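You operate a simulated robot arm through the tools that you are given. There is no shell and no other tool. Be economical: measure what you need, move in short steps, check, and stop when the job is done.

Carry out the task below with a simulated robot arm. There is one attempt and no reset: what you move stays moved.

## Task
Put things in order on the top of the counter. At the end: the gold brass magnifier stands where the clear squeeze bottle (marked "WATER") stood; the clear squeeze bottle is on the brown teak board; the green sponge stands where the gold brass magnifier stood; the beige marker stands on top of the grey weight; whatever was shut is shut again. Leave all else as you found it, and nothing knocked over. Set down upright: squeeze bottle.

The check looks at the end state, three seconds after you hand in, the way a careful person would. Anything else that was tipped, shoved, dropped, spilled or broken makes it a failure.

## Robot
A 6-joint arm with a two-finger parallel gripper, fixed in place. Base frame: the origin is at the foot of the arm, x ahead of it, y to its left, z up; the work surface is at about z = 0. Lengths are in mm, angles in degrees, forces in N, time in s.
With the tool pointing down near the work surface it reaches from about 180 to 460 mm from the base axis. Its first joint turns from -70.0 to 70.0 degrees. Payload 1.9 kg.
Tool frame: the origin (TCP) lies between the finger pads and is the grasp point; the fingertips stand 23 mm ahead of it; z points along the fingers, y is the line along which they close. The gripper opens to 94 mm. The fingers are 38 mm wide and 10 mm thick; the gripper's body (54 by 96 mm) begins 39 mm behind the TCP.
Orientation is that of the tool frame in the base frame, as a unit quaternion [x, y, z, w]. With the fingers straight down and closing along the base's y, the tool's x points along the base's -x, its y along +y and its z along -z.

## Interface
- The arm moves only by the tool servo_tool. Its argument "commands" is a list of rows, each an object (a shift or turn left out is 0, a gripper value left out holds the last) with "slide": the shift along the tool's x, y, z in mm, a list of three; "rotation": the turn, a rotation vector about the tool's x, y, z in degrees, a list of three; "fingers": the opening, from 0 (shut) to 1 (fully open). In form: [{"slide": [tx, ty, tz], "rotation": [ax, ay, az], "fingers": fingers}, ...]. A call has 1 to 8 rows; each row shifts and turns the commanded pose from where the row before left it, along the tool's axes as they then stand. A row lasts 0.2 s, in which the tool goes at most 50 mm and 8.6 degrees; a call with a longer step from one row to the next is refused whole, and so is a gripper value outside its range. A pose out of reach is approached as far as the arm can. The call stops where the force on the tool passes 40 N (or 10 N more than at its start, if that is more) or the arm is blocked; 0.2 s more then pass. The fingers move at their own pace (about 108 mm/s each) and stop on an object; they squeeze with about 39 N. The grip force told is the motor's: it shows also when the fingers shut on nothing. Time passes only in rows, and 0.2 s behind the last, so rows that do not move let the fingers close. It gives the time, the measured TCP pose, the force on the tool (base axes), the opening and the grip force at its end, in the units of the frame above (readings bear some noise), with the torque about the TCP (base axes, N m) and any sound that the robot's microphone picked up.
- Cameras (640 x 400 px; columns grow to the right, rows downward): "scene" is fixed at [44.7, 317.6, 415.3]; the picture's right is [-0.80, -0.60, 0.00], its down [-0.43, 0.58, -0.69] and it looks along [0.41, -0.55, -0.72] (base axes); focal length 214 px, centre (320, 200). "wrist" rides on the gripper at [86, 16, -74] in the tool frame; the picture's right is [-0.18, 0.98, 0.00], its down [-0.58, -0.11, -0.81] and it looks along [-0.79, -0.15, 0.59] (tool axes); focal length 243 px, centre (320, 200). There is no depth. A picture from a camera that has moved, and an enlarged one, comes with that camera's place and axes in the base frame and with its lens. The place of the scene camera against the robot may be out by one fixed shift of up to 12 mm in any direction.
- camera(camera): a new picture of that camera. No time passes.
- zoom(camera, box): a new picture of the part [left, top, right, bottom] of that camera's present view, enlarged. No time passes.
- hand_in(): hands the job in; it is judged then, once.

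Go step by step. Nothing tells you positions but the pictures and the camera data: compare them with the known pose of the tool, close in by small moves and look again before you grip or let go. The budget is 120 turns and 76 pictures, counting those below and the enlarged ones. Unless the task says otherwise, let go and move clear before handing in, and close with one line.

The tools are called after "Emit:" as name(argument=value, ...) on one line, values as JSON. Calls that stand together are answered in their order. servo_tool: Moves the arm, as the interface text tells. Its arguments: {"type":"object","properties":{"commands":{"type":"array","items":{"type":"object","properties":{"slide":{"type":"array","items":{"type":"number"}},"rotation":{"type":"array","items":{"type":"number"}},"fingers":{"type":"number"}}}}},"required":["commands"]} The other tools are called the same way: camera (camera) takes a picture; zoom (camera, box) takes an enlarged picture of a part of a camera's view; hand_in () hands the job in.

At the start:

```text
clock: 0.0
position: [309.0, 176.7, 253.5]
orientation: [0.001, 1.0, 0.001, 0.0]
ft_force: [0.1, -0.7, 0.9]
moment: [0.03, 0.0, 0.01]
width: 93.9
finger_force: 0.1
```

scene: 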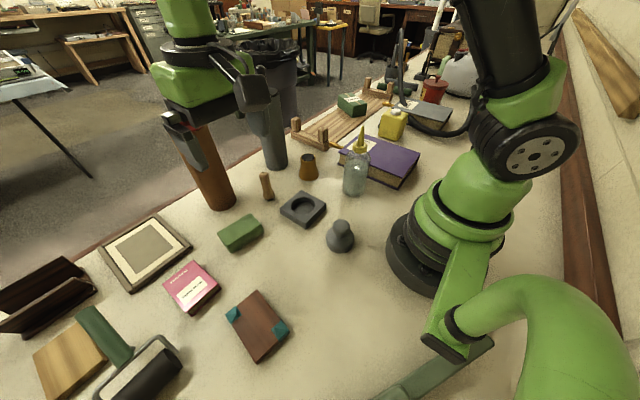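
wrist: 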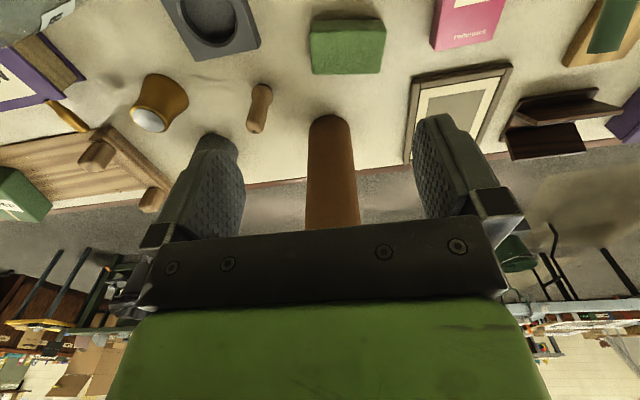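

I'll start by looking closer at the objects in the middle and far parts of the counter.

Emit:
zoom(camera="scene", box=[220, 80, 460, 260])

Emit:
zoom(camera="scene", box=[0, 180, 300, 400])

Emit:
zoom(camera="wrist", box=[0, 0, 400, 250])

```text
2.22 times, centred on (340, 170) of scene
camera zoom: at [44.7, 317.6, 415.3], right [-0.8, -0.6, 0.0], down [-0.43, 0.58, -0.69], along [0.41, -0.55, -0.72], focal length 477 px, centre (276, 267)
```

zoom: 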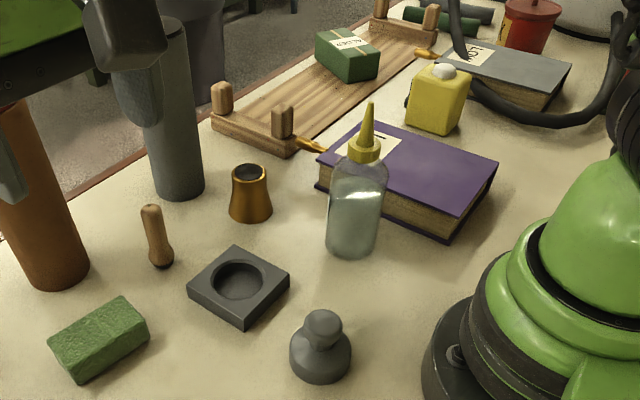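

```text
1.82 times, centred on (150, 290) of scene
camera zoom: at [44.7, 317.6, 415.3], right [-0.8, -0.6, 0.0], down [-0.43, 0.58, -0.69], along [0.41, -0.55, -0.72], focal length 390 px, centre (629, 36)
```

zoom: 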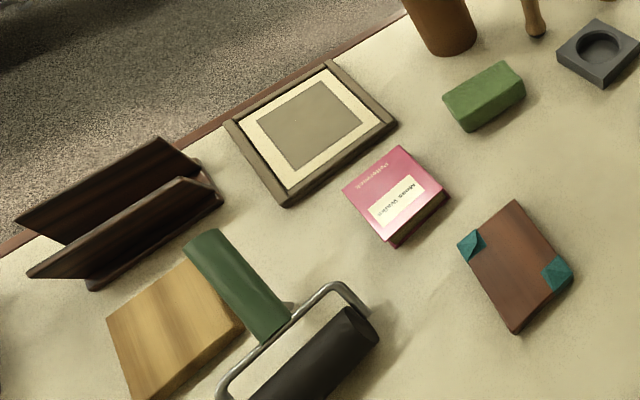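

```text
1.60 times, centred on (200, 125) of wrist
camera zoom: at [222.7, 191.8, 328.9], right [0.19, 0.98, 0.0], down [0.58, -0.11, 0.81], along [0.79, -0.15, -0.59], focal length 388 px, centre (512, 320)
```

zoom: 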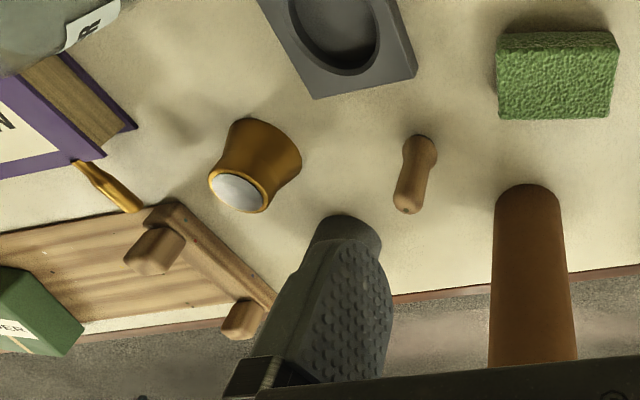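

The bottle is near (229,-87), the magnifier near (374,-65), the peg-like marker near (401,75), the knobbed weight near (164,83) and the sponge near (354,206). I still need to identify the teak board, so I'll zoom in on the candidates.

Emit:
zoom(camera="scene", box=[210, 270, 310, 370])

Emit:
zoom(camera="scene", box=[280, 170, 400, 260])

Emit:
zoom(camera="scene", box=[360, 40, 480, 160])

```text
4.00 times, centred on (260, 320) of scene
camera zoom: at [44.7, 317.6, 415.3], right [-0.8, -0.6, 0.0], down [-0.43, 0.58, -0.69], along [0.41, -0.55, -0.72], focal length 858 px, centre (560, -280)
```

zoom: 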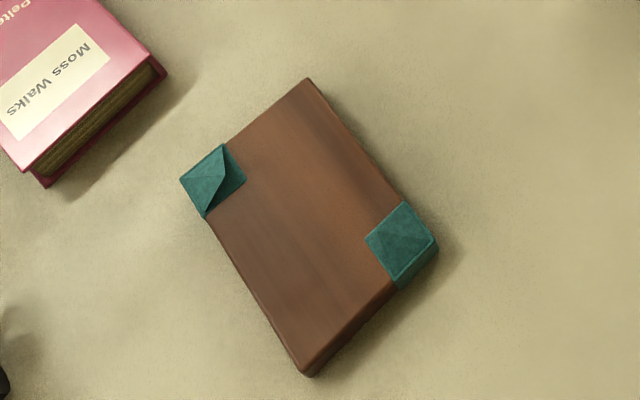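

```text
4.44 times, centred on (340, 215) of scene
camera zoom: at [44.7, 317.6, 415.3], right [-0.8, -0.6, 0.0], down [-0.43, 0.58, -0.69], along [0.41, -0.55, -0.72], focal length 953 px, centre (231, 133)
```

zoom: 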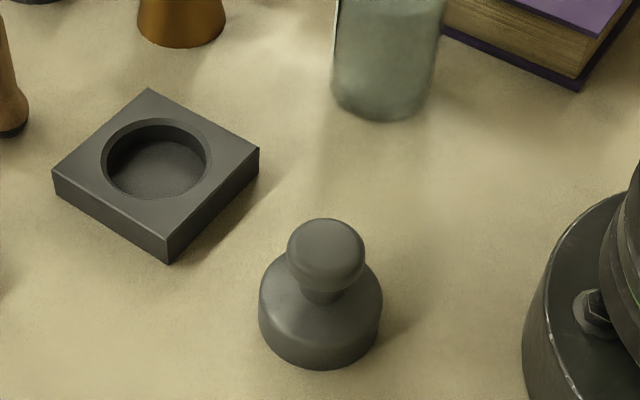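

```text
3.33 times, centred on (420, 100) of scene
camera zoom: at [44.7, 317.6, 415.3], right [-0.8, -0.6, 0.0], down [-0.43, 0.58, -0.69], along [0.41, -0.55, -0.72], focal length 715 px, centre (-13, 533)
```

zoom: 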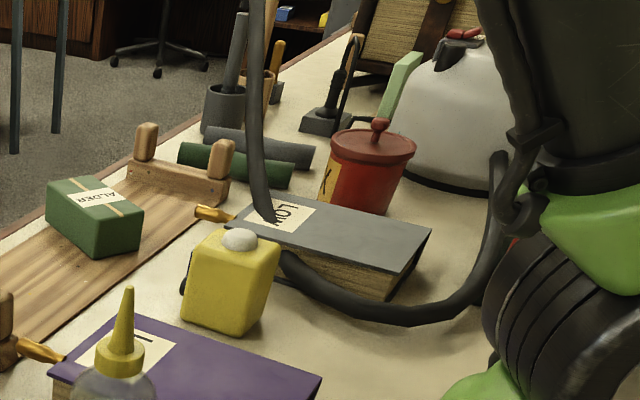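

The teak board is the brown plate with teal corners near (180,305). The knobbed piece is the grey weight and the wooden peg is the marker. I'll move over to the bottle, staying high, to refine its position with the wrist camera.

Emit:
servo_tool(commands=[{"slide": [10, -42.7, -5]}, {"slide": [10, -42.7, -5]}, {"slide": [10, -42.7, -5]}, {"slide": [15, -42.7, -5]}, {"slide": [15, -42.7, 0]}, {"slide": [15, -42.7, 0]}, {"slide": [0, 0, 0]}])

Emit:
camera(camera="wrist")

Emit:
camera(camera="scene")

```text
clock: 1.6
position: [233.8, -81.6, 271.1]
orientation: [0.001, 1.0, 0.0, -0.001]
ft_force: [1.1, 0.3, -0.1]
moment: [-0.02, -0.04, -0.01]
width: 94.1
finger_force: 0.1
```

```text
67 pictures are left
camera wrist: at [147.5, -66.4, 346.8], right [0.19, 0.98, 0.0], down [0.58, -0.11, 0.81], along [0.79, -0.15, -0.59], focal length 243 px, centre (320, 200)
```

wrist: 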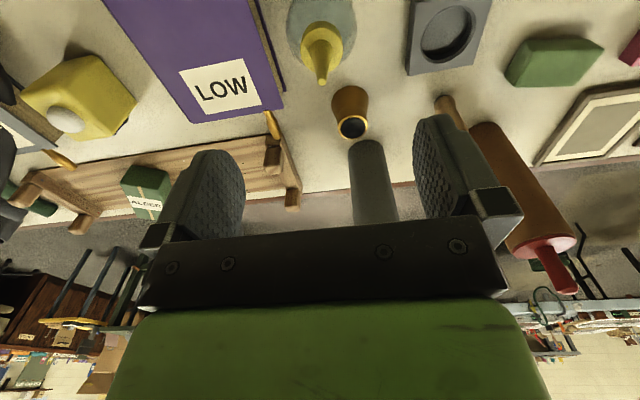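

```text
66 pictures are left
```

scene: 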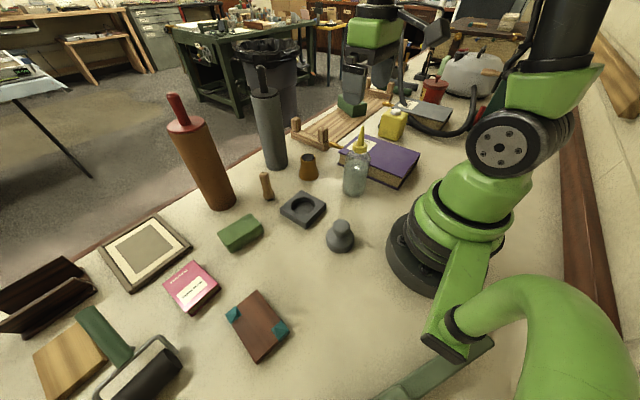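

The bottle's y is about -80. I'll descend partway, with the nozzle staying between the open fingers, and look again so the parallax gives me its x and height.

Emit:
servo_tool(commands=[{"slide": [4, 1, 40]}, {"slide": [0, 0, 30]}, {"slide": [0, 0, 0]}])

Emit:
camera(camera="wrist")

Emit:
zoom(camera="scene", box=[280, 60, 440, 220])

```text
clock: 2.4
position: [230.2, -78.3, 201.4]
orientation: [0.002, 1.0, 0.0, 0.0]
ft_force: [-0.1, -0.1, -0.8]
moment: [0.02, 0.0, 0.0]
width: 93.9
finger_force: 0.2
```

```text
65 pictures are left
camera wrist: at [143.8, -63.6, 277.3], right [0.19, 0.98, 0.0], down [0.58, -0.11, 0.81], along [0.79, -0.15, -0.59], focal length 243 px, centre (320, 200)
```

wrist: 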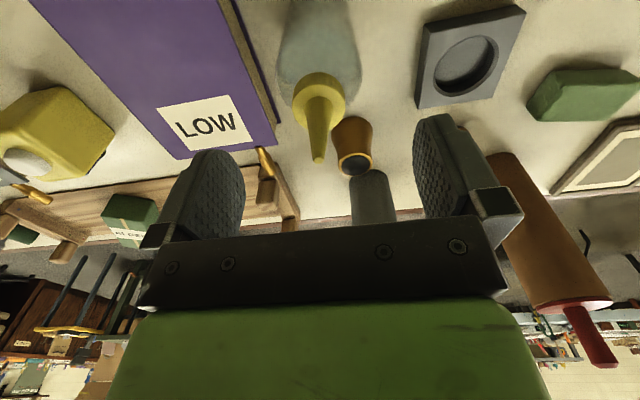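

```text
2.50 times, centred on (360, 140) of scene
camera zoom: at [44.7, 317.6, 415.3], right [-0.8, -0.6, 0.0], down [-0.43, 0.58, -0.69], along [0.41, -0.55, -0.72], focal length 536 px, centre (220, 350)
```

zoom: 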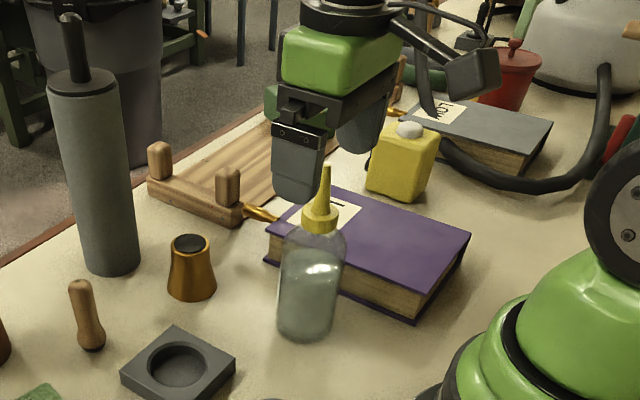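

The nozzle tip is at about (231,-80.5,187), and the cap spans roughly z 128–150. I'll lower until the palm is just above the tip, then close on the cap.

Emit:
servo_tool(commands=[{"slide": [-0.8, -2.2, 25]}, {"slide": [0, 0, 22]}, {"slide": [0, 0, 0]}])

Emit:
camera(camera="wrist")

Emit:
zoom(camera="scene", box=[280, 60, 440, 220])

```text
clock: 3.2
position: [231.3, -80.5, 155.5]
orientation: [0.001, 1.0, 0.0, 0.0]
ft_force: [-0.9, -0.5, -0.5]
moment: [-0.02, 0.0, -0.02]
width: 94.0
finger_force: 0.0
```

```text
63 pictures are left
camera wrist: at [143.7, -65.8, 230.0], right [0.19, 0.98, 0.0], down [0.58, -0.11, 0.81], along [0.79, -0.15, -0.59], focal length 243 px, centre (320, 200)
```

wrist: 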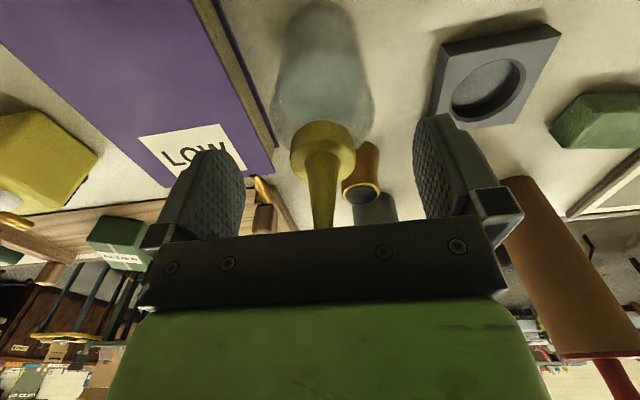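

```text
2.50 times, centred on (360, 140) of scene
camera zoom: at [44.7, 317.6, 415.3], right [-0.8, -0.6, 0.0], down [-0.43, 0.58, -0.69], along [0.41, -0.55, -0.72], focal length 536 px, centre (220, 350)
```

zoom: 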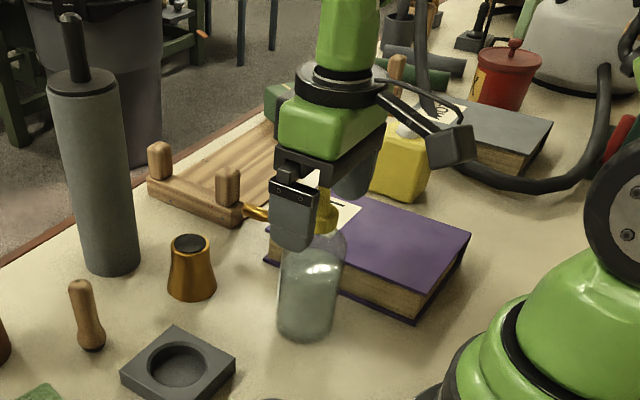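

The cap spans about z 133–143, inside the pads' range. I'll go down a touch more and close.

Emit:
servo_tool(commands=[{"slide": [0, 0, 2]}, {"fingers": 0.2}, {"fingers": 0.2}, {"fingers": 0.2}])

```text
clock: 4.2
position: [229.0, -81.0, 152.9]
orientation: [0.0, 1.0, 0.0, 0.0]
ft_force: [0.1, 1.6, 0.4]
moment: [-0.01, -0.02, -0.04]
width: 30.8
finger_force: 38.4
```

The cap is gripped at 31 mm. I'll lift and check.

Emit:
servo_tool(commands=[{"fingers": 0}, {"slide": [0, 0, -20]}, {"slide": [0, 0, -40]}, {"slide": [0, 0, 0]}])

Emit:
camera(camera="scene")

```text
clock: 5.2
position: [231.3, -82.7, 213.4]
orientation: [0.001, 1.0, 0.0, 0.0]
ft_force: [0.1, -0.1, -2.3]
moment: [-0.05, 0.02, -0.01]
width: 30.6
finger_force: 38.5
```

```text
61 pictures are left
```

scene: 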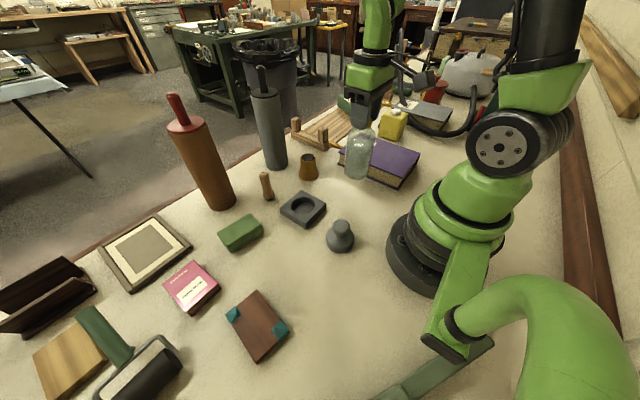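

The bottle is held upright and weighs about 230 g. I'll carry it high toward the teak board near (188,309).

Emit:
servo_tool(commands=[{"slide": [-7, 30, -14]}, {"slide": [-7, 36, -14]}, {"slide": [-7, 38, -14]}, {"slide": [-7, 40, 0]}, {"slide": [9, 42, 0]}, {"slide": [12, 42, 0]}, {"slide": [12, 42, 0]}, {"slide": [12, 40, 0]}])

Emit:
camera(camera="wrist")

Emit:
camera(camera="scene")

```text
clock: 7.0
position: [214.8, 230.1, 257.2]
orientation: [0.001, 1.0, 0.0, 0.0]
ft_force: [-0.3, 0.5, -2.5]
moment: [-0.05, -0.02, 0.01]
width: 30.7
finger_force: 38.8
```

```text
60 pictures are left
camera wrist: at [128.6, 246.8, 330.8], right [0.19, 0.98, 0.0], down [0.58, -0.11, 0.81], along [0.79, -0.15, -0.59], focal length 243 px, centre (320, 200)
```

wrist: 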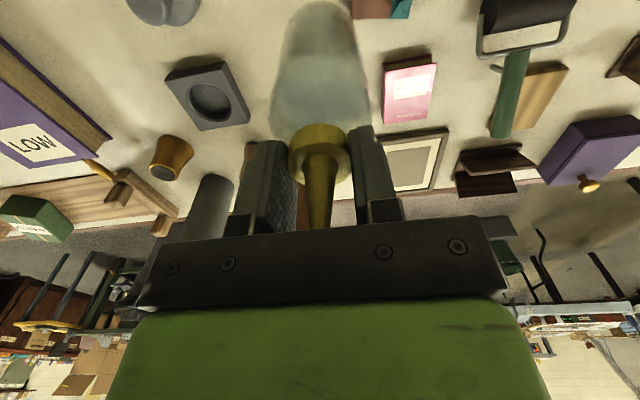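

```text
59 pictures are left
```

scene: 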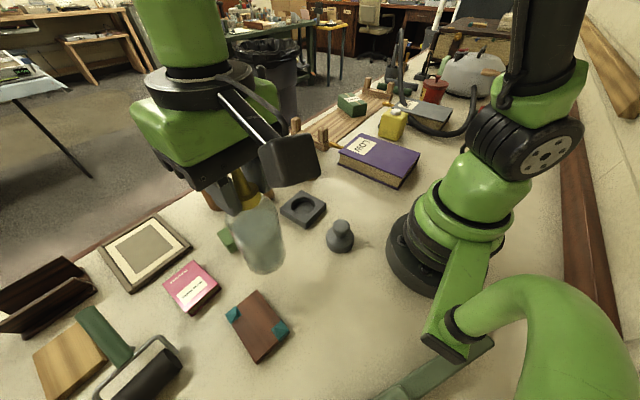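

The wrist view puts the board's far corners near (228,264) and (240,326), so its centre is about (189,304). I'll move over it, then descend partway.

Emit:
servo_tool(commands=[{"slide": [9, 25, 0]}, {"slide": [9, 25, 0]}, {"slide": [8, 24, 0]}, {"slide": [0, 0, 25]}, {"slide": [0, 0, 20]}, {"slide": [0, 0, 0]}])

Emit:
camera(camera="scene")

```text
clock: 8.4
position: [185.7, 304.0, 212.5]
orientation: [0.003, 1.0, 0.001, 0.0]
ft_force: [-0.5, 1.6, -2.9]
moment: [-0.02, 0.04, -0.01]
width: 30.8
finger_force: 38.7
```

```text
58 pictures are left
```

scene: 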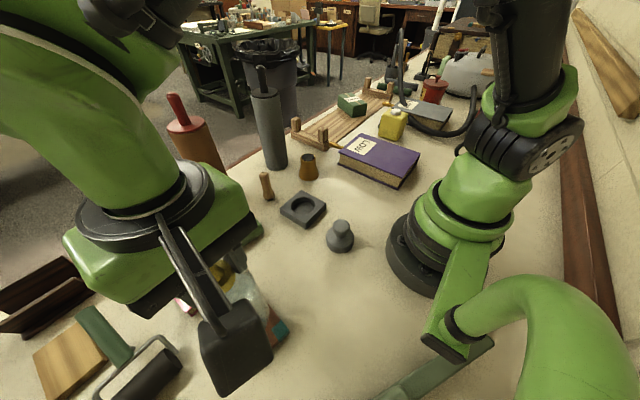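

The camera view is blocked by the arm, but the TCP position matches the board centre. I'll lower in small steps until contact.

Emit:
servo_tool(commands=[{"slide": [-2, 0, 20]}, {"slide": [0, 0, 12]}, {"slide": [0, 0, 0]}])

Emit:
zoom(camera="scene", box=[180, 240, 320, 380])

Emit:
camera(camera="wrist")

```text
clock: 9.2
position: [190.8, 302.5, 179.2]
orientation: [0.003, 1.0, 0.0, 0.0]
ft_force: [0.4, 0.2, -2.8]
moment: [-0.02, 0.02, 0.0]
width: 30.6
finger_force: 39.3
```

```text
2.86 times, centred on (250, 310) of scene
camera zoom: at [44.7, 317.6, 415.3], right [-0.8, -0.6, 0.0], down [-0.43, 0.58, -0.69], along [0.41, -0.55, -0.72], focal length 613 px, centre (520, -114)
```

zoom: 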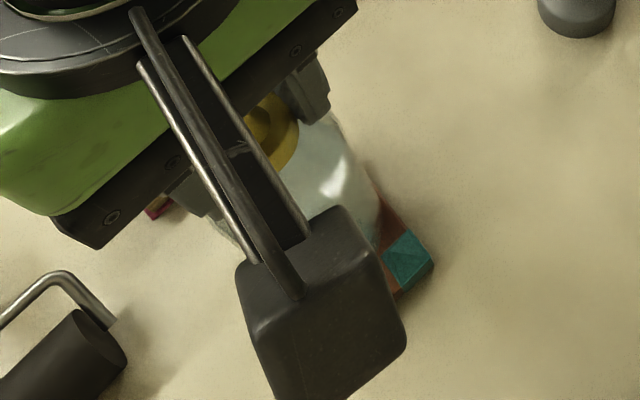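

```text
56 pictures are left
camera wrist: at [104.2, 317.9, 254.9], right [0.19, 0.98, 0.0], down [0.58, -0.11, 0.81], along [0.79, -0.15, -0.59], focal length 243 px, centre (320, 200)
```

wrist: 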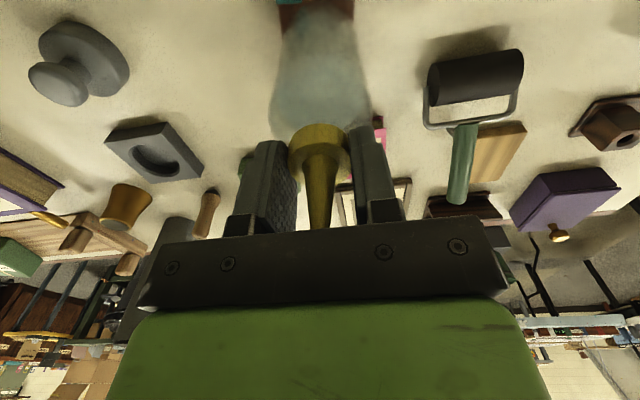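

The board shows on both sides under the bottle. I'll lower gently to contact.

Emit:
servo_tool(commands=[{"slide": [0, 0, 3]}, {"slide": [0, 0, 2]}, {"slide": [0, 0, 0]}])

```text
clock: 10.0
position: [190.7, 302.9, 175.2]
orientation: [0.0, 1.0, 0.0, -0.001]
ft_force: [0.5, 0.8, -2.8]
moment: [0.01, -0.02, 0.01]
width: 30.8
finger_force: 38.7
```

Emit:
servo_tool(commands=[{"slide": [0, 0, 2]}, {"slide": [0, 0, 1]}, {"slide": [0, 0, 0]}])

```text
clock: 10.8
position: [191.5, 302.1, 171.9]
orientation: [0.001, 1.0, 0.0, 0.0]
ft_force: [-0.1, 0.3, -2.8]
moment: [0.0, 0.03, -0.01]
width: 30.8
finger_force: 38.6
```

No contact yet, so I'll continue down.

Emit:
servo_tool(commands=[{"slide": [0, 0, 1.5]}, {"slide": [0, 0, 1]}, {"slide": [0, 0, 0]}])

```text
clock: 11.6
position: [189.6, 301.6, 170.5]
orientation: [0.0, 1.0, 0.0, 0.0]
ft_force: [1.4, -0.4, 0.3]
moment: [0.03, -0.06, 0.02]
width: 31.2
finger_force: 39.1
```

The force went from -2.8 to +0.3 N, so the bottle is resting on the board. I'll release and go straight up.

Emit:
servo_tool(commands=[{"slide": [0, 0, 0.3]}, {"fingers": 0.45}, {"fingers": 0.8}, {"fingers": 1.0}, {"slide": [0, 0, -20]}, {"slide": [0, 0, -40]}, {"slide": [0, 0, -40]}])

Emit:
camera(camera="wrist")

```text
clock: 13.2
position: [188.9, 301.7, 268.2]
orientation: [0.001, 1.0, 0.0, -0.001]
ft_force: [0.0, 0.1, -0.2]
moment: [-0.01, -0.04, 0.02]
width: 93.9
finger_force: 0.1
```

```text
55 pictures are left
camera wrist: at [103.6, 317.7, 344.1], right [0.19, 0.98, 0.0], down [0.58, -0.11, 0.81], along [0.79, -0.15, -0.59], focal length 243 px, centre (320, 200)
```

wrist: 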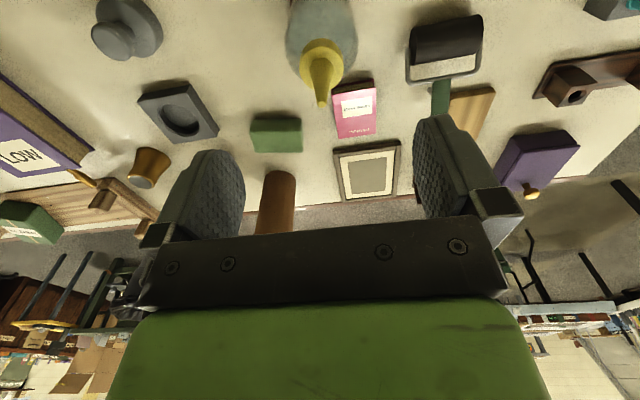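

The bottle stands on the board. Next I'll go back to the centre to localise the magnifier, marker and sponge.

Emit:
servo_tool(commands=[{"slide": [-14, -43, 0]}, {"slide": [-14, -43, 0]}, {"slide": [-14, -43, 0]}, {"slide": [-14, -43, 5]}, {"slide": [-14, -43, 5]}, {"slide": [-14, -43, 5]}, {"slide": [-16, -44, 5]}, {"slide": [0, 0, 0]}])

Emit:
camera(camera="wrist")

Emit:
camera(camera="scene")

```text
clock: 15.0
position: [289.4, -0.2, 248.7]
orientation: [0.001, 1.0, 0.001, 0.0]
ft_force: [-1.6, 0.1, 0.3]
moment: [0.01, 0.02, -0.01]
width: 94.0
finger_force: 0.1
```

```text
54 pictures are left
camera wrist: at [202.5, 14.8, 324.0], right [0.19, 0.98, 0.0], down [0.58, -0.11, 0.81], along [0.79, -0.15, -0.59], focal length 243 px, centre (320, 200)
```

wrist: 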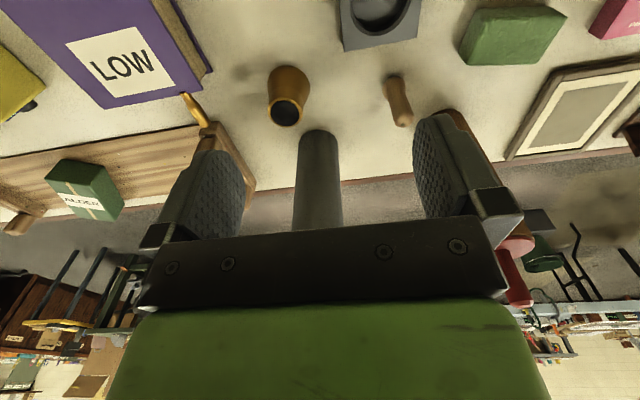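

```text
53 pictures are left
```

scene: 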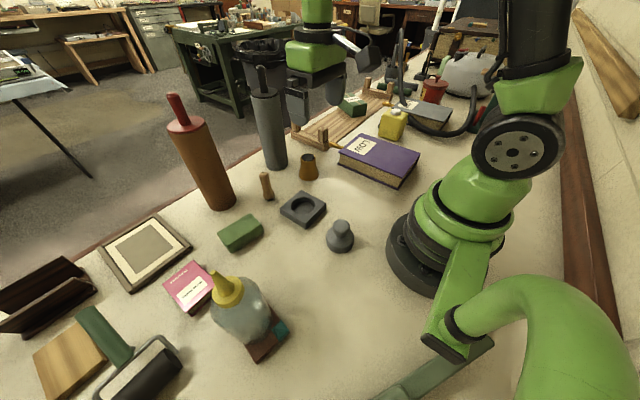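

The lens top is at about (370,-60) and 58 mm high. I'll move above it and descend partway, keeping clear of the grey rolling pin behind.

Emit:
servo_tool(commands=[{"slide": [-27, -20, 20]}, {"slide": [-27, -20, 20]}, {"slide": [-26, -20, 20]}, {"slide": [0, 0, 40]}, {"slide": [0, 0, 30]}, {"slide": [0, 0, 0]}])

Emit:
camera(camera="wrist")

Emit:
camera(camera="scene")

```text
clock: 16.4
position: [370.6, -60.1, 118.5]
orientation: [0.0, 1.0, -0.001, 0.0]
ft_force: [-0.7, -1.2, 0.3]
moment: [-0.01, 0.01, 0.03]
width: 94.0
finger_force: 0.0
```

```text
52 pictures are left
camera wrist: at [283.9, -43.5, 194.0], right [0.19, 0.98, 0.0], down [0.58, -0.11, 0.81], along [0.79, -0.15, -0.59], focal length 243 px, centre (320, 200)
```

wrist: 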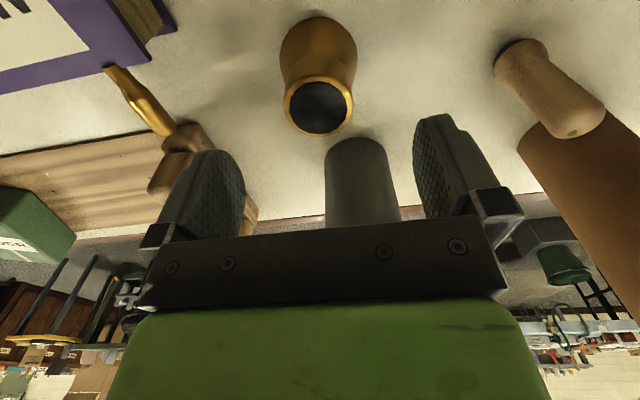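

```text
51 pictures are left
```

scene: 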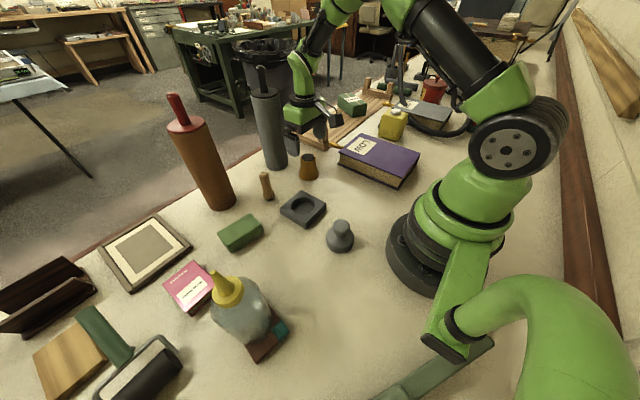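

The lens is centred at (370,-61), so I'll descend around it.

Emit:
servo_tool(commands=[{"slide": [0, -1, 40]}, {"slide": [0, 0, 30]}, {"slide": [0, 0, 16]}, {"slide": [0, 0, 0]}])

Emit:
camera(camera="wrist")

Emit:
zoom(camera="scene", box=[240, 80, 400, 240])

```text
clock: 17.4
position: [368.7, -60.3, 33.1]
orientation: [0.0, 1.0, -0.001, -0.001]
ft_force: [0.1, -0.5, 0.1]
moment: [-0.02, 0.01, 0.02]
width: 94.0
finger_force: 0.0
```

```text
50 pictures are left
camera wrist: at [282.8, -44.7, 107.7], right [0.19, 0.98, 0.0], down [0.58, -0.11, 0.81], along [0.79, -0.15, -0.59], focal length 243 px, centre (320, 200)
```

wrist: 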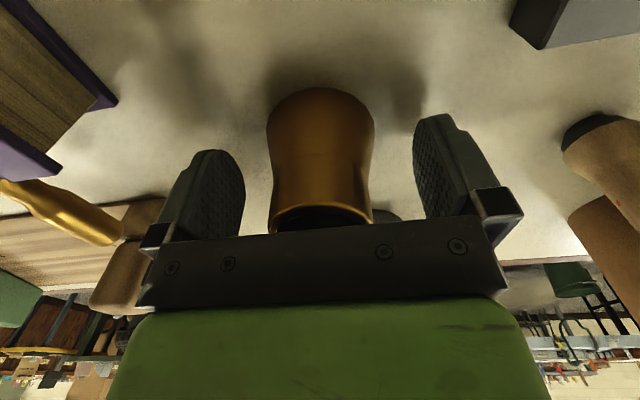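

```text
2.50 times, centred on (320, 160) of scene
camera zoom: at [44.7, 317.6, 415.3], right [-0.8, -0.6, 0.0], down [-0.43, 0.58, -0.69], along [0.41, -0.55, -0.72], focal length 536 px, centre (320, 300)
```

zoom: 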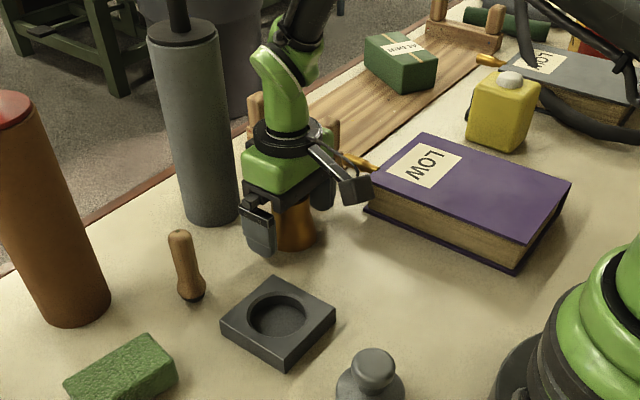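

The magnifier is centred between the fingers, so I'll close and lift slightly.

Emit:
servo_tool(commands=[{"fingers": 0.3}, {"fingers": 0.3}, {"fingers": 0.0}, {"fingers": 0.0}])

Emit:
servo_tool(commands=[{"slide": [0, 0, -15]}, {"slide": [0, 0, 0]}])

Emit:
camera(camera="wrist")

```text
clock: 18.4
position: [370.4, -60.1, 32.7]
orientation: [0.001, 1.0, 0.0, 0.0]
ft_force: [-0.2, -0.6, -0.9]
moment: [0.01, 0.05, -0.04]
width: 54.4
finger_force: 39.1
```

```text
clock: 19.0
position: [369.6, -60.3, 48.9]
orientation: [0.0, 1.0, 0.0, 0.0]
ft_force: [0.3, -0.3, -1.5]
moment: [0.03, 0.0, -0.01]
width: 54.4
finger_force: 39.1
```

```text
48 pictures are left
camera wrist: at [283.1, -44.1, 123.4], right [0.19, 0.98, 0.0], down [0.58, -0.11, 0.81], along [0.79, -0.15, -0.59], focal length 243 px, centre (320, 200)
```

wrist: 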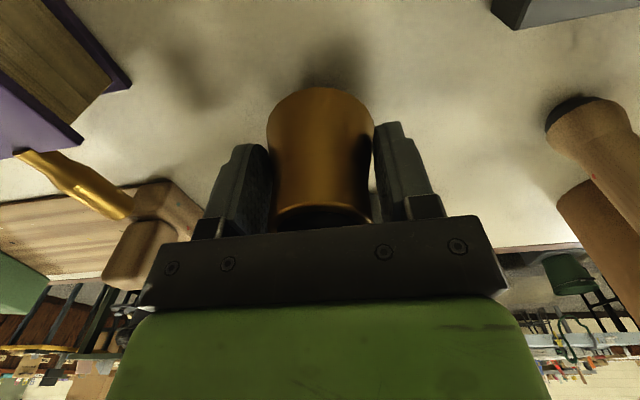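

The magnifier is held. I'll carry it to where the bottle stood, (231,-80.5).

Emit:
servo_tool(commands=[{"slide": [0, 0, -30]}, {"slide": [35, -5, 0]}, {"slide": [35, -5, 0]}, {"slide": [35, -5, 0]}, {"slide": [34, -5, 0]}, {"slide": [0, 0, 20]}, {"slide": [0, 0, 15]}, {"slide": [0, 0, 0]}])

Emit:
zoom(camera="scene", box=[280, 60, 440, 220])

```text
clock: 20.8
position: [228.4, -81.2, 44.0]
orientation: [0.001, 1.0, 0.0, 0.0]
ft_force: [-0.2, -0.3, -0.4]
moment: [0.0, -0.01, 0.02]
width: 54.3
finger_force: 38.7
```

```text
2.50 times, centred on (360, 140) of scene
camera zoom: at [44.7, 317.6, 415.3], right [-0.8, -0.6, 0.0], down [-0.43, 0.58, -0.69], along [0.41, -0.55, -0.72], focal length 536 px, centre (220, 350)
```

zoom: 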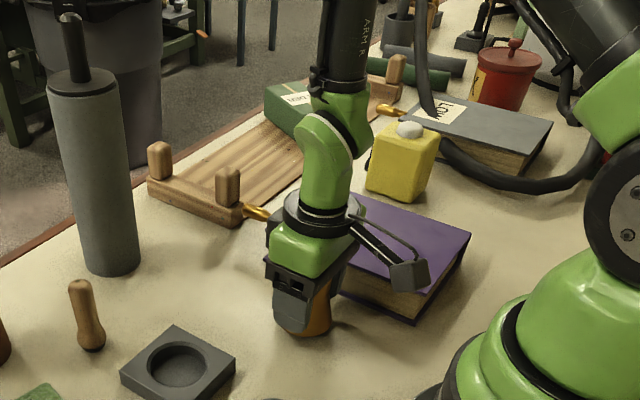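

It is over the spot, so I'll lower to the surface.

Emit:
servo_tool(commands=[{"slide": [-1, 0, 6]}, {"slide": [0, 0, 3.5]}, {"slide": [0, 0, 0]}])

```text
clock: 21.6
position: [231.9, -80.1, 34.6]
orientation: [0.0, 1.0, -0.001, 0.0]
ft_force: [1.1, -0.3, -1.5]
moment: [-0.02, 0.02, 0.0]
width: 54.2
finger_force: 39.2
```

Emit:
servo_tool(commands=[{"slide": [0, 0, 1]}, {"slide": [0, 0, 0.7]}, {"slide": [0, 0, 0]}])

```text
clock: 22.4
position: [231.3, -79.9, 33.0]
orientation: [0.001, 1.0, 0.0, 0.001]
ft_force: [-1.7, 6.3, 30.0]
moment: [0.24, 0.21, 0.04]
width: 54.0
finger_force: 39.1
```

It has made firm contact. I'll ease off slightly, release and retreat upward.

Emit:
servo_tool(commands=[{"slide": [0, 0, -0.6]}, {"fingers": 0.75}, {"fingers": 1.0}, {"fingers": 1.0}, {"slide": [0, 0, -30]}, {"slide": [0, 0, -45]}, {"slide": [0, 0, -45]}, {"slide": [0, 0, -45]}])

Emit:
camera(camera="wrist")

Emit:
zoom(camera="scene", box=[220, 120, 420, 260])

```text
clock: 24.2
position: [231.4, -80.8, 196.6]
orientation: [0.001, 1.0, 0.0, 0.0]
ft_force: [0.1, 0.3, 0.8]
moment: [0.03, 0.01, 0.01]
width: 94.1
finger_force: 0.0
```

```text
46 pictures are left
camera wrist: at [144.9, -65.4, 272.2], right [0.19, 0.98, 0.0], down [0.58, -0.11, 0.81], along [0.79, -0.15, -0.59], focal length 243 px, centre (320, 200)
```

wrist: 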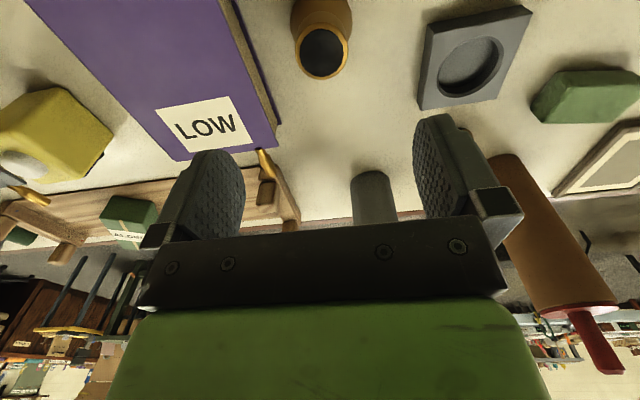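

```text
2.86 times, centred on (320, 190) of scene
camera zoom: at [44.7, 317.6, 415.3], right [-0.8, -0.6, 0.0], down [-0.43, 0.58, -0.69], along [0.41, -0.55, -0.72], focal length 613 px, centre (320, 229)
```

zoom: 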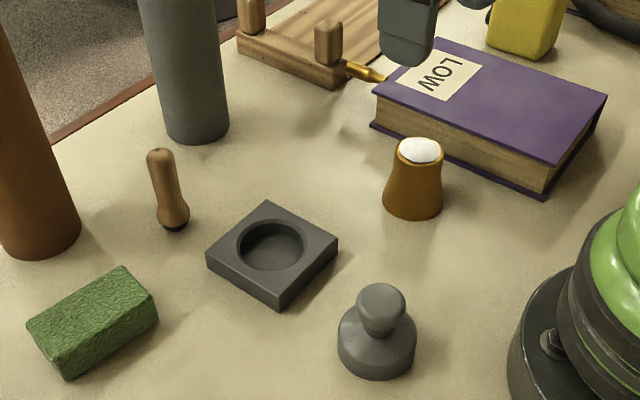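

The magnifier stands where the bottle was. Next I'll go over to the sponge, near (350,203) with its long axis about 11° off y, to see it from above.

Emit:
servo_tool(commands=[{"slide": [-14, 39, -4]}, {"slide": [-14, 39, -4]}, {"slide": [-14, 39, -4]}, {"slide": [-14, 39, -4]}, {"slide": [-14, 39, -4]}, {"slide": [-14, 39, -4]}, {"slide": [-14, 39, 0]}, {"slide": [0, 0, 0]}])

Emit:
servo_tool(commands=[{"rotation": [0, 0, -8]}, {"rotation": [0, 0, -8]}, {"rotation": [0, 0, -8]}, {"rotation": [0, 0, -8]}, {"rotation": [0, 0, -8]}, {"rotation": [0, 0, -8]}, {"rotation": [0, 0, -8]}, {"rotation": [0, 0, -8]}])

Emit:
servo_tool(commands=[{"rotation": [0, 0, -8]}, {"rotation": [0, 0, -7]}, {"rotation": [0, 0, 0]}])

Emit:
camera(camera="wrist")

```text
clock: 26.0
position: [330.2, 194.3, 220.8]
orientation: [0.001, 1.0, -0.001, 0.0]
ft_force: [0.1, 0.3, -0.4]
moment: [-0.03, 0.01, 0.02]
width: 94.0
finger_force: 0.0
```

```text
clock: 27.8
position: [329.8, 192.1, 220.8]
orientation: [-0.53, 0.848, 0.0, 0.001]
ft_force: [-0.5, 0.2, -0.4]
moment: [0.03, -0.02, 0.0]
width: 94.3
finger_force: 0.0
```

```text
clock: 28.6
position: [330.1, 191.8, 220.4]
orientation: [-0.635, 0.772, 0.0, 0.0]
ft_force: [0.4, -0.7, -0.3]
moment: [0.0, 0.03, 0.0]
width: 94.0
finger_force: 0.1
```

```text
44 pictures are left
camera wrist: at [297.2, 109.8, 296.3], right [-0.93, 0.37, 0.0], down [0.22, 0.55, 0.81], along [0.3, 0.75, -0.59], focal length 243 px, centre (320, 200)
```

wrist: 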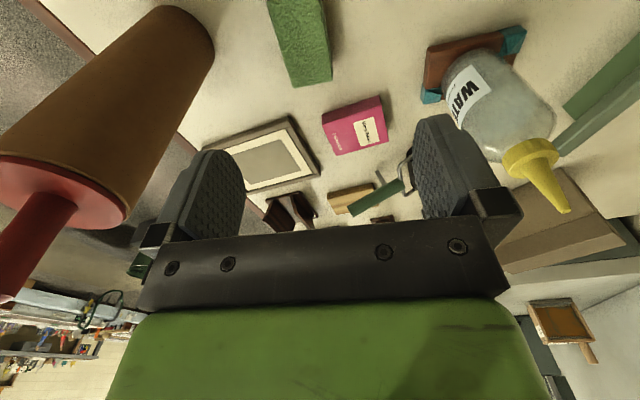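

The sponge is centred at about (350,201), 45 mm wide, with its long axis 12–13° off y. I'll align over it and descend partway.

Emit:
servo_tool(commands=[{"slide": [-6.4, -9, 30]}, {"slide": [-6.3, -8.9, 30]}, {"slide": [0, 0, 40], "rotation": [0, 0, 1.3]}, {"slide": [0, 0, 20]}, {"slide": [0, 0, 0]}])

Emit:
camera(camera="wrist")

Emit:
zoom(camera="scene", box=[160, 140, 320, 300])

```text
clock: 29.8
position: [350.2, 200.5, 101.7]
orientation: [-0.625, 0.78, 0.001, 0.0]
ft_force: [-0.2, 0.1, -0.2]
moment: [-0.05, -0.01, 0.0]
width: 93.8
finger_force: 0.1
```

```text
43 pictures are left
camera wrist: at [315.5, 119.1, 176.6], right [-0.92, 0.39, 0.0], down [0.23, 0.54, 0.81], along [0.32, 0.74, -0.59], focal length 243 px, centre (320, 200)
```

wrist: 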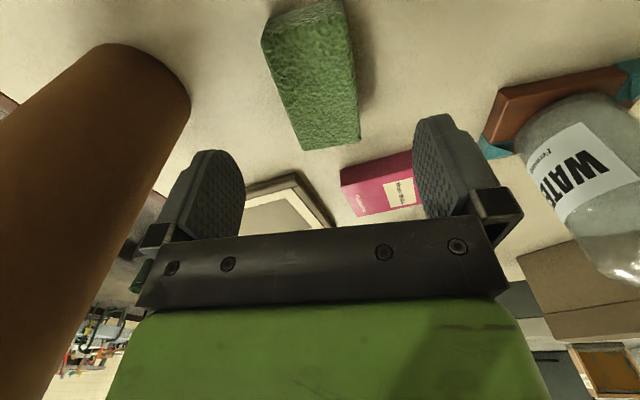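

```text
2.50 times, centred on (240, 220) of scene
camera zoom: at [44.7, 317.6, 415.3], right [-0.8, -0.6, 0.0], down [-0.43, 0.58, -0.69], along [0.41, -0.55, -0.72], focal length 536 px, centre (520, 150)
```

zoom: 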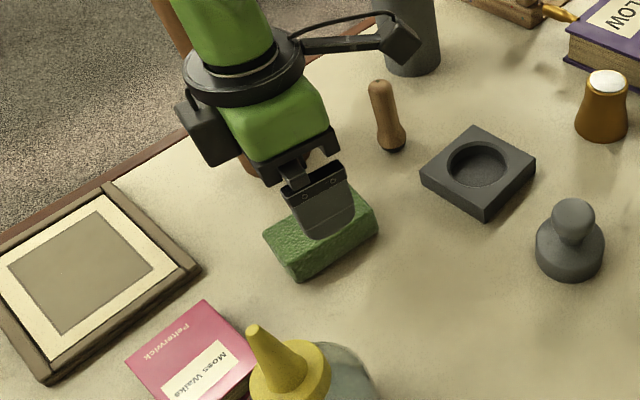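

The refined sponge centre is (352,203), about 84×47 mm. I'll descend to grasp it across its short side.

Emit:
servo_tool(commands=[{"slide": [-2.8, -1, 30], "rotation": [0, 0, -1.3]}, {"slide": [0, 0, 30]}, {"slide": [0, 0, 12]}, {"slide": [0, 0, 0]}])

Emit:
camera(camera="wrist")

```text
clock: 30.8
position: [352.1, 202.0, 31.2]
orientation: [-0.636, 0.772, 0.001, 0.0]
ft_force: [0.9, 0.5, 0.1]
moment: [-0.02, 0.0, 0.0]
width: 94.1
finger_force: 0.0
```

```text
41 pictures are left
camera wrist: at [320.2, 120.2, 105.9], right [-0.93, 0.37, 0.0], down [0.22, 0.55, 0.81], along [0.3, 0.75, -0.59], focal length 243 px, centre (320, 200)
```

wrist: 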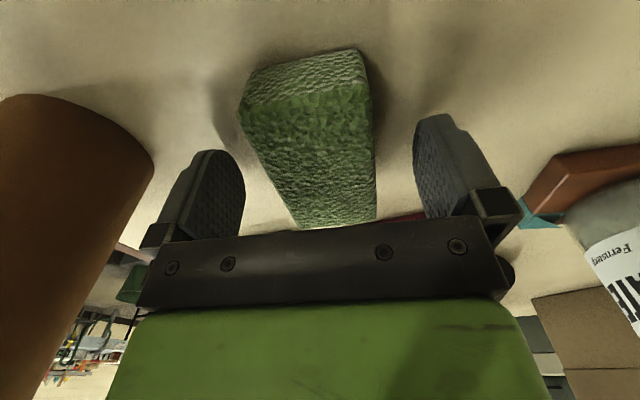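

The sponge is centred between the fingers, so I'll close and lift.

Emit:
servo_tool(commands=[{"fingers": 0.3}, {"fingers": 0.3}, {"fingers": 0.0}, {"fingers": 0.0}])

Emit:
servo_tool(commands=[{"slide": [0, 0, -20]}, {"slide": [0, 0, -40]}, {"slide": [0, 0, -30]}, {"slide": [0, 0, 0]}])

Emit:
camera(camera="wrist")

```text
clock: 31.8
position: [353.3, 201.8, 30.9]
orientation: [-0.636, 0.772, 0.0, 0.0]
ft_force: [1.2, 1.3, -0.4]
moment: [0.02, -0.01, -0.03]
width: 48.6
finger_force: 39.2
```

```text
clock: 32.8
position: [349.5, 203.6, 119.8]
orientation: [-0.635, 0.772, 0.0, 0.0]
ft_force: [0.2, -0.3, -0.9]
moment: [0.03, 0.0, 0.01]
width: 48.6
finger_force: 39.2
```

```text
40 pictures are left
camera wrist: at [317.5, 121.0, 194.8], right [-0.93, 0.37, 0.0], down [0.22, 0.55, 0.81], along [0.3, 0.75, -0.59], focal length 243 px, centre (320, 200)
```

wrist: 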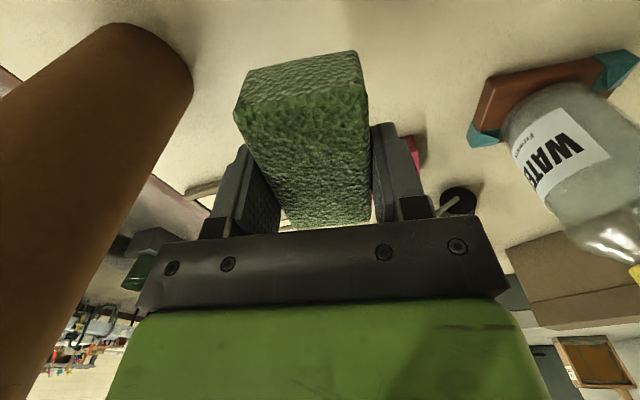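

The sponge is held. I'll carry it above the marker's height, swinging inward, to the magnifier's old place at (370,-60).

Emit:
servo_tool(commands=[{"slide": [33.6, -0.9, -8]}, {"slide": [33.6, -0.9, -8]}, {"slide": [33.6, -0.9, -8]}, {"slide": [33.5, -1, -6]}, {"slide": [30, -16, 0]}, {"slide": [30, -16, 0]}, {"slide": [30, -16, 0]}, {"slide": [30, -16, 0]}])

Emit:
servo_tool(commands=[{"slide": [0, 0, 0]}])

Emit:
camera(camera="scene")

```text
clock: 34.6
position: [367.2, -58.7, 149.2]
orientation: [-0.636, 0.772, -0.001, 0.0]
ft_force: [0.2, 0.6, 0.8]
moment: [-0.02, 0.01, -0.02]
width: 48.8
finger_force: 38.8
```

```text
clock: 35.0
position: [367.6, -59.3, 150.0]
orientation: [-0.636, 0.772, 0.0, 0.0]
ft_force: [-0.2, -0.9, 0.0]
moment: [0.02, 0.01, -0.03]
width: 48.7
finger_force: 38.9
```

```text
39 pictures are left
```

scene: 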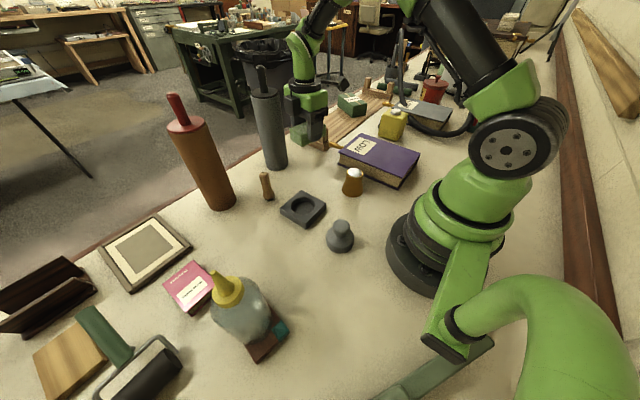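

It is above the place. I'll lower to just above the surface.

Emit:
servo_tool(commands=[{"slide": [0.4, -2, 40]}, {"slide": [0, 0, 40]}, {"slide": [0, 0, 25]}, {"slide": [0, 0, 9]}, {"slide": [0, 0, 0]}])

Emit:
zoom(camera="scene", box=[240, 80, 400, 240])

```text
clock: 36.2
position: [370.9, -55.9, 36.0]
orientation: [-0.635, 0.773, -0.001, 0.001]
ft_force: [0.1, 0.0, -0.8]
moment: [0.0, -0.01, -0.03]
width: 48.7
finger_force: 39.5
```

```text
2.50 times, centred on (320, 160) of scene
camera zoom: at [44.7, 317.6, 415.3], right [-0.8, -0.6, 0.0], down [-0.43, 0.58, -0.69], along [0.41, -0.55, -0.72], focal length 536 px, centre (320, 300)
```

zoom: 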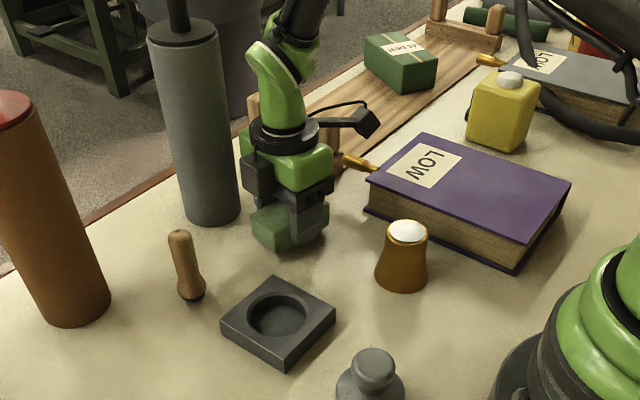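

Emit:
servo_tool(commands=[{"slide": [1, 0, 3]}, {"slide": [0, 0, 1.5]}, {"slide": [0, 0, 0]}])

```text
clock: 37.0
position: [371.9, -59.5, 32.4]
orientation: [-0.636, 0.772, 0.0, -0.001]
ft_force: [0.0, -0.5, 0.0]
moment: [0.01, -0.03, 0.0]
width: 48.6
finger_force: 39.1
```

Emit:
servo_tool(commands=[{"slide": [0, 0, 1]}, {"slide": [0, 0, 0.5]}, {"slide": [0, 0, 0]}])

```text
clock: 37.8
position: [371.1, -59.0, 30.1]
orientation: [-0.634, 0.773, -0.001, 0.0]
ft_force: [-6.7, 1.1, 22.5]
moment: [0.03, 0.25, -0.01]
width: 48.8
finger_force: 38.9
```

The sponge is on the counter. I'll ease off, release and rise.

Emit:
servo_tool(commands=[{"slide": [0, 0, -0.5]}, {"fingers": 0.8}, {"fingers": 0.8}, {"slide": [0, 0, -30]}, {"slide": [0, 0, -45]}, {"slide": [0, 0, -45]}, {"slide": [0, 0, -30]}, {"slide": [40, 15, 0], "fingers": 0.8}])

Emit:
zoom(camera="scene", box=[200, 100, 400, 260])

```text
clock: 39.6
position: [348.0, -97.5, 179.4]
orientation: [-0.636, 0.772, 0.0, 0.0]
ft_force: [-0.2, 0.0, -0.3]
moment: [0.01, -0.05, -0.02]
width: 75.3
finger_force: 0.0
```

```text
2.50 times, centred on (300, 180) of scene
camera zoom: at [44.7, 317.6, 415.3], right [-0.8, -0.6, 0.0], down [-0.43, 0.58, -0.69], along [0.41, -0.55, -0.72], focal length 536 px, centre (370, 250)
```

zoom: 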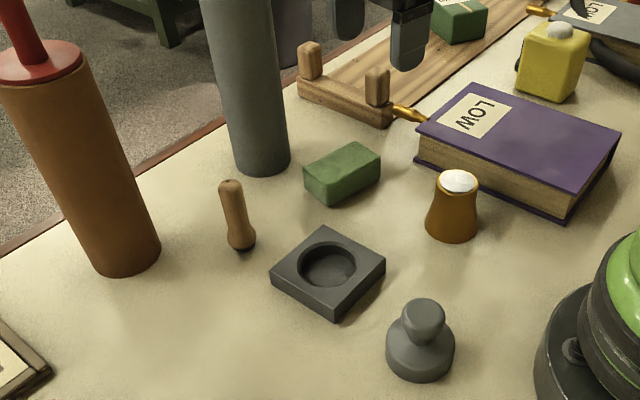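

The sponge is placed. Next is the marker, so I'll move back, turn the tool to its starting heading and look at the marker.

Emit:
servo_tool(commands=[{"slide": [-42.6, 12.9, -5]}, {"slide": [-42.6, 12.9, -5]}, {"slide": [-42.6, 12.9, -5]}, {"slide": [-42.6, 12.9, -5]}, {"rotation": [0, 0, 8]}, {"rotation": [0, 0, 8]}, {"rotation": [0, 0, 8]}, {"rotation": [0, 0, 8]}])

Emit:
servo_tool(commands=[{"rotation": [0, 0, 8]}, {"rotation": [0, 0, 8]}, {"rotation": [0, 0, 8]}, {"rotation": [0, 0, 8]}, {"rotation": [0, 0, 8]}, {"rotation": [0, 0, 7]}, {"slide": [0, 0, 0]}])

Emit:
camera(camera="wrist")

```text
clock: 41.4
position: [329.5, 81.1, 199.6]
orientation: [-0.397, 0.918, 0.0, 0.0]
ft_force: [-0.9, -0.1, 0.4]
moment: [0.0, -0.01, 0.02]
width: 75.1
finger_force: 0.1
```

```text
clock: 43.0
position: [330.2, 80.1, 199.7]
orientation: [0.002, 1.0, 0.0, 0.0]
ft_force: [0.7, 0.5, 0.4]
moment: [-0.03, 0.04, -0.02]
width: 75.2
finger_force: 0.0
```

```text
36 pictures are left
camera wrist: at [244.1, 96.0, 275.0], right [0.19, 0.98, 0.0], down [0.58, -0.11, 0.81], along [0.79, -0.15, -0.59], focal length 243 px, centre (320, 200)
```

wrist: 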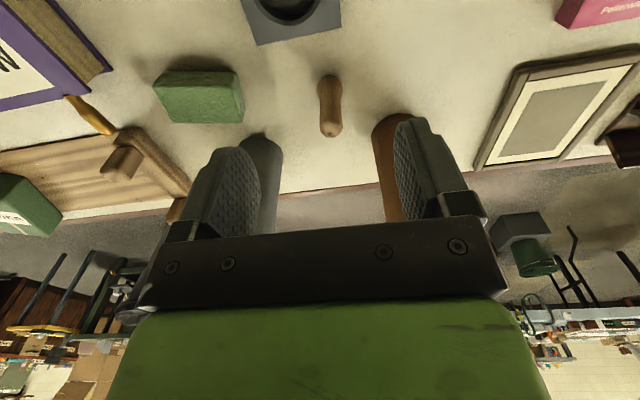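

The marker is at about (393,79) and 78 mm tall. I'll move over it to z≈130 and check.

Emit:
servo_tool(commands=[{"slide": [-21, 0, 10]}, {"slide": [-21, 0, 10]}, {"slide": [-21, -1, 20]}, {"slide": [0, 0, 30]}, {"slide": [0, 0, 0]}])

Emit:
camera(camera="wrist")

Emit:
camera(camera="scene")

```text
clock: 44.2
position: [392.7, 78.6, 128.7]
orientation: [0.0, 1.0, 0.0, 0.0]
ft_force: [-0.6, 0.1, 0.0]
moment: [-0.03, 0.02, 0.01]
width: 75.5
finger_force: 0.0
```

```text
35 pictures are left
camera wrist: at [306.2, 95.1, 204.1], right [0.19, 0.98, 0.0], down [0.58, -0.11, 0.81], along [0.79, -0.15, -0.59], focal length 243 px, centre (320, 200)
```

wrist: 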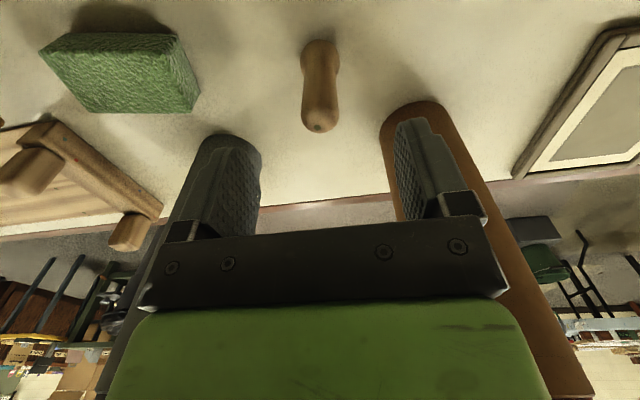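

```text
34 pictures are left
```

scene: 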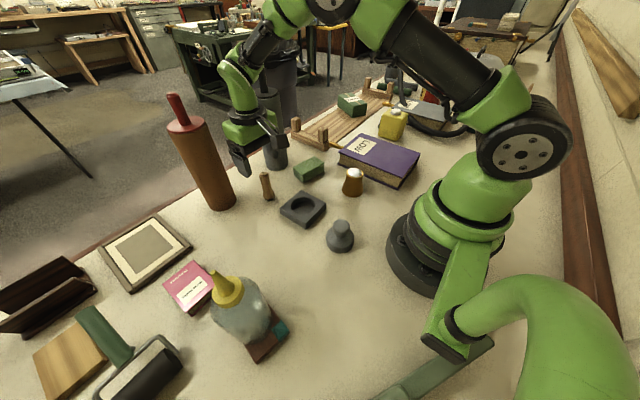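

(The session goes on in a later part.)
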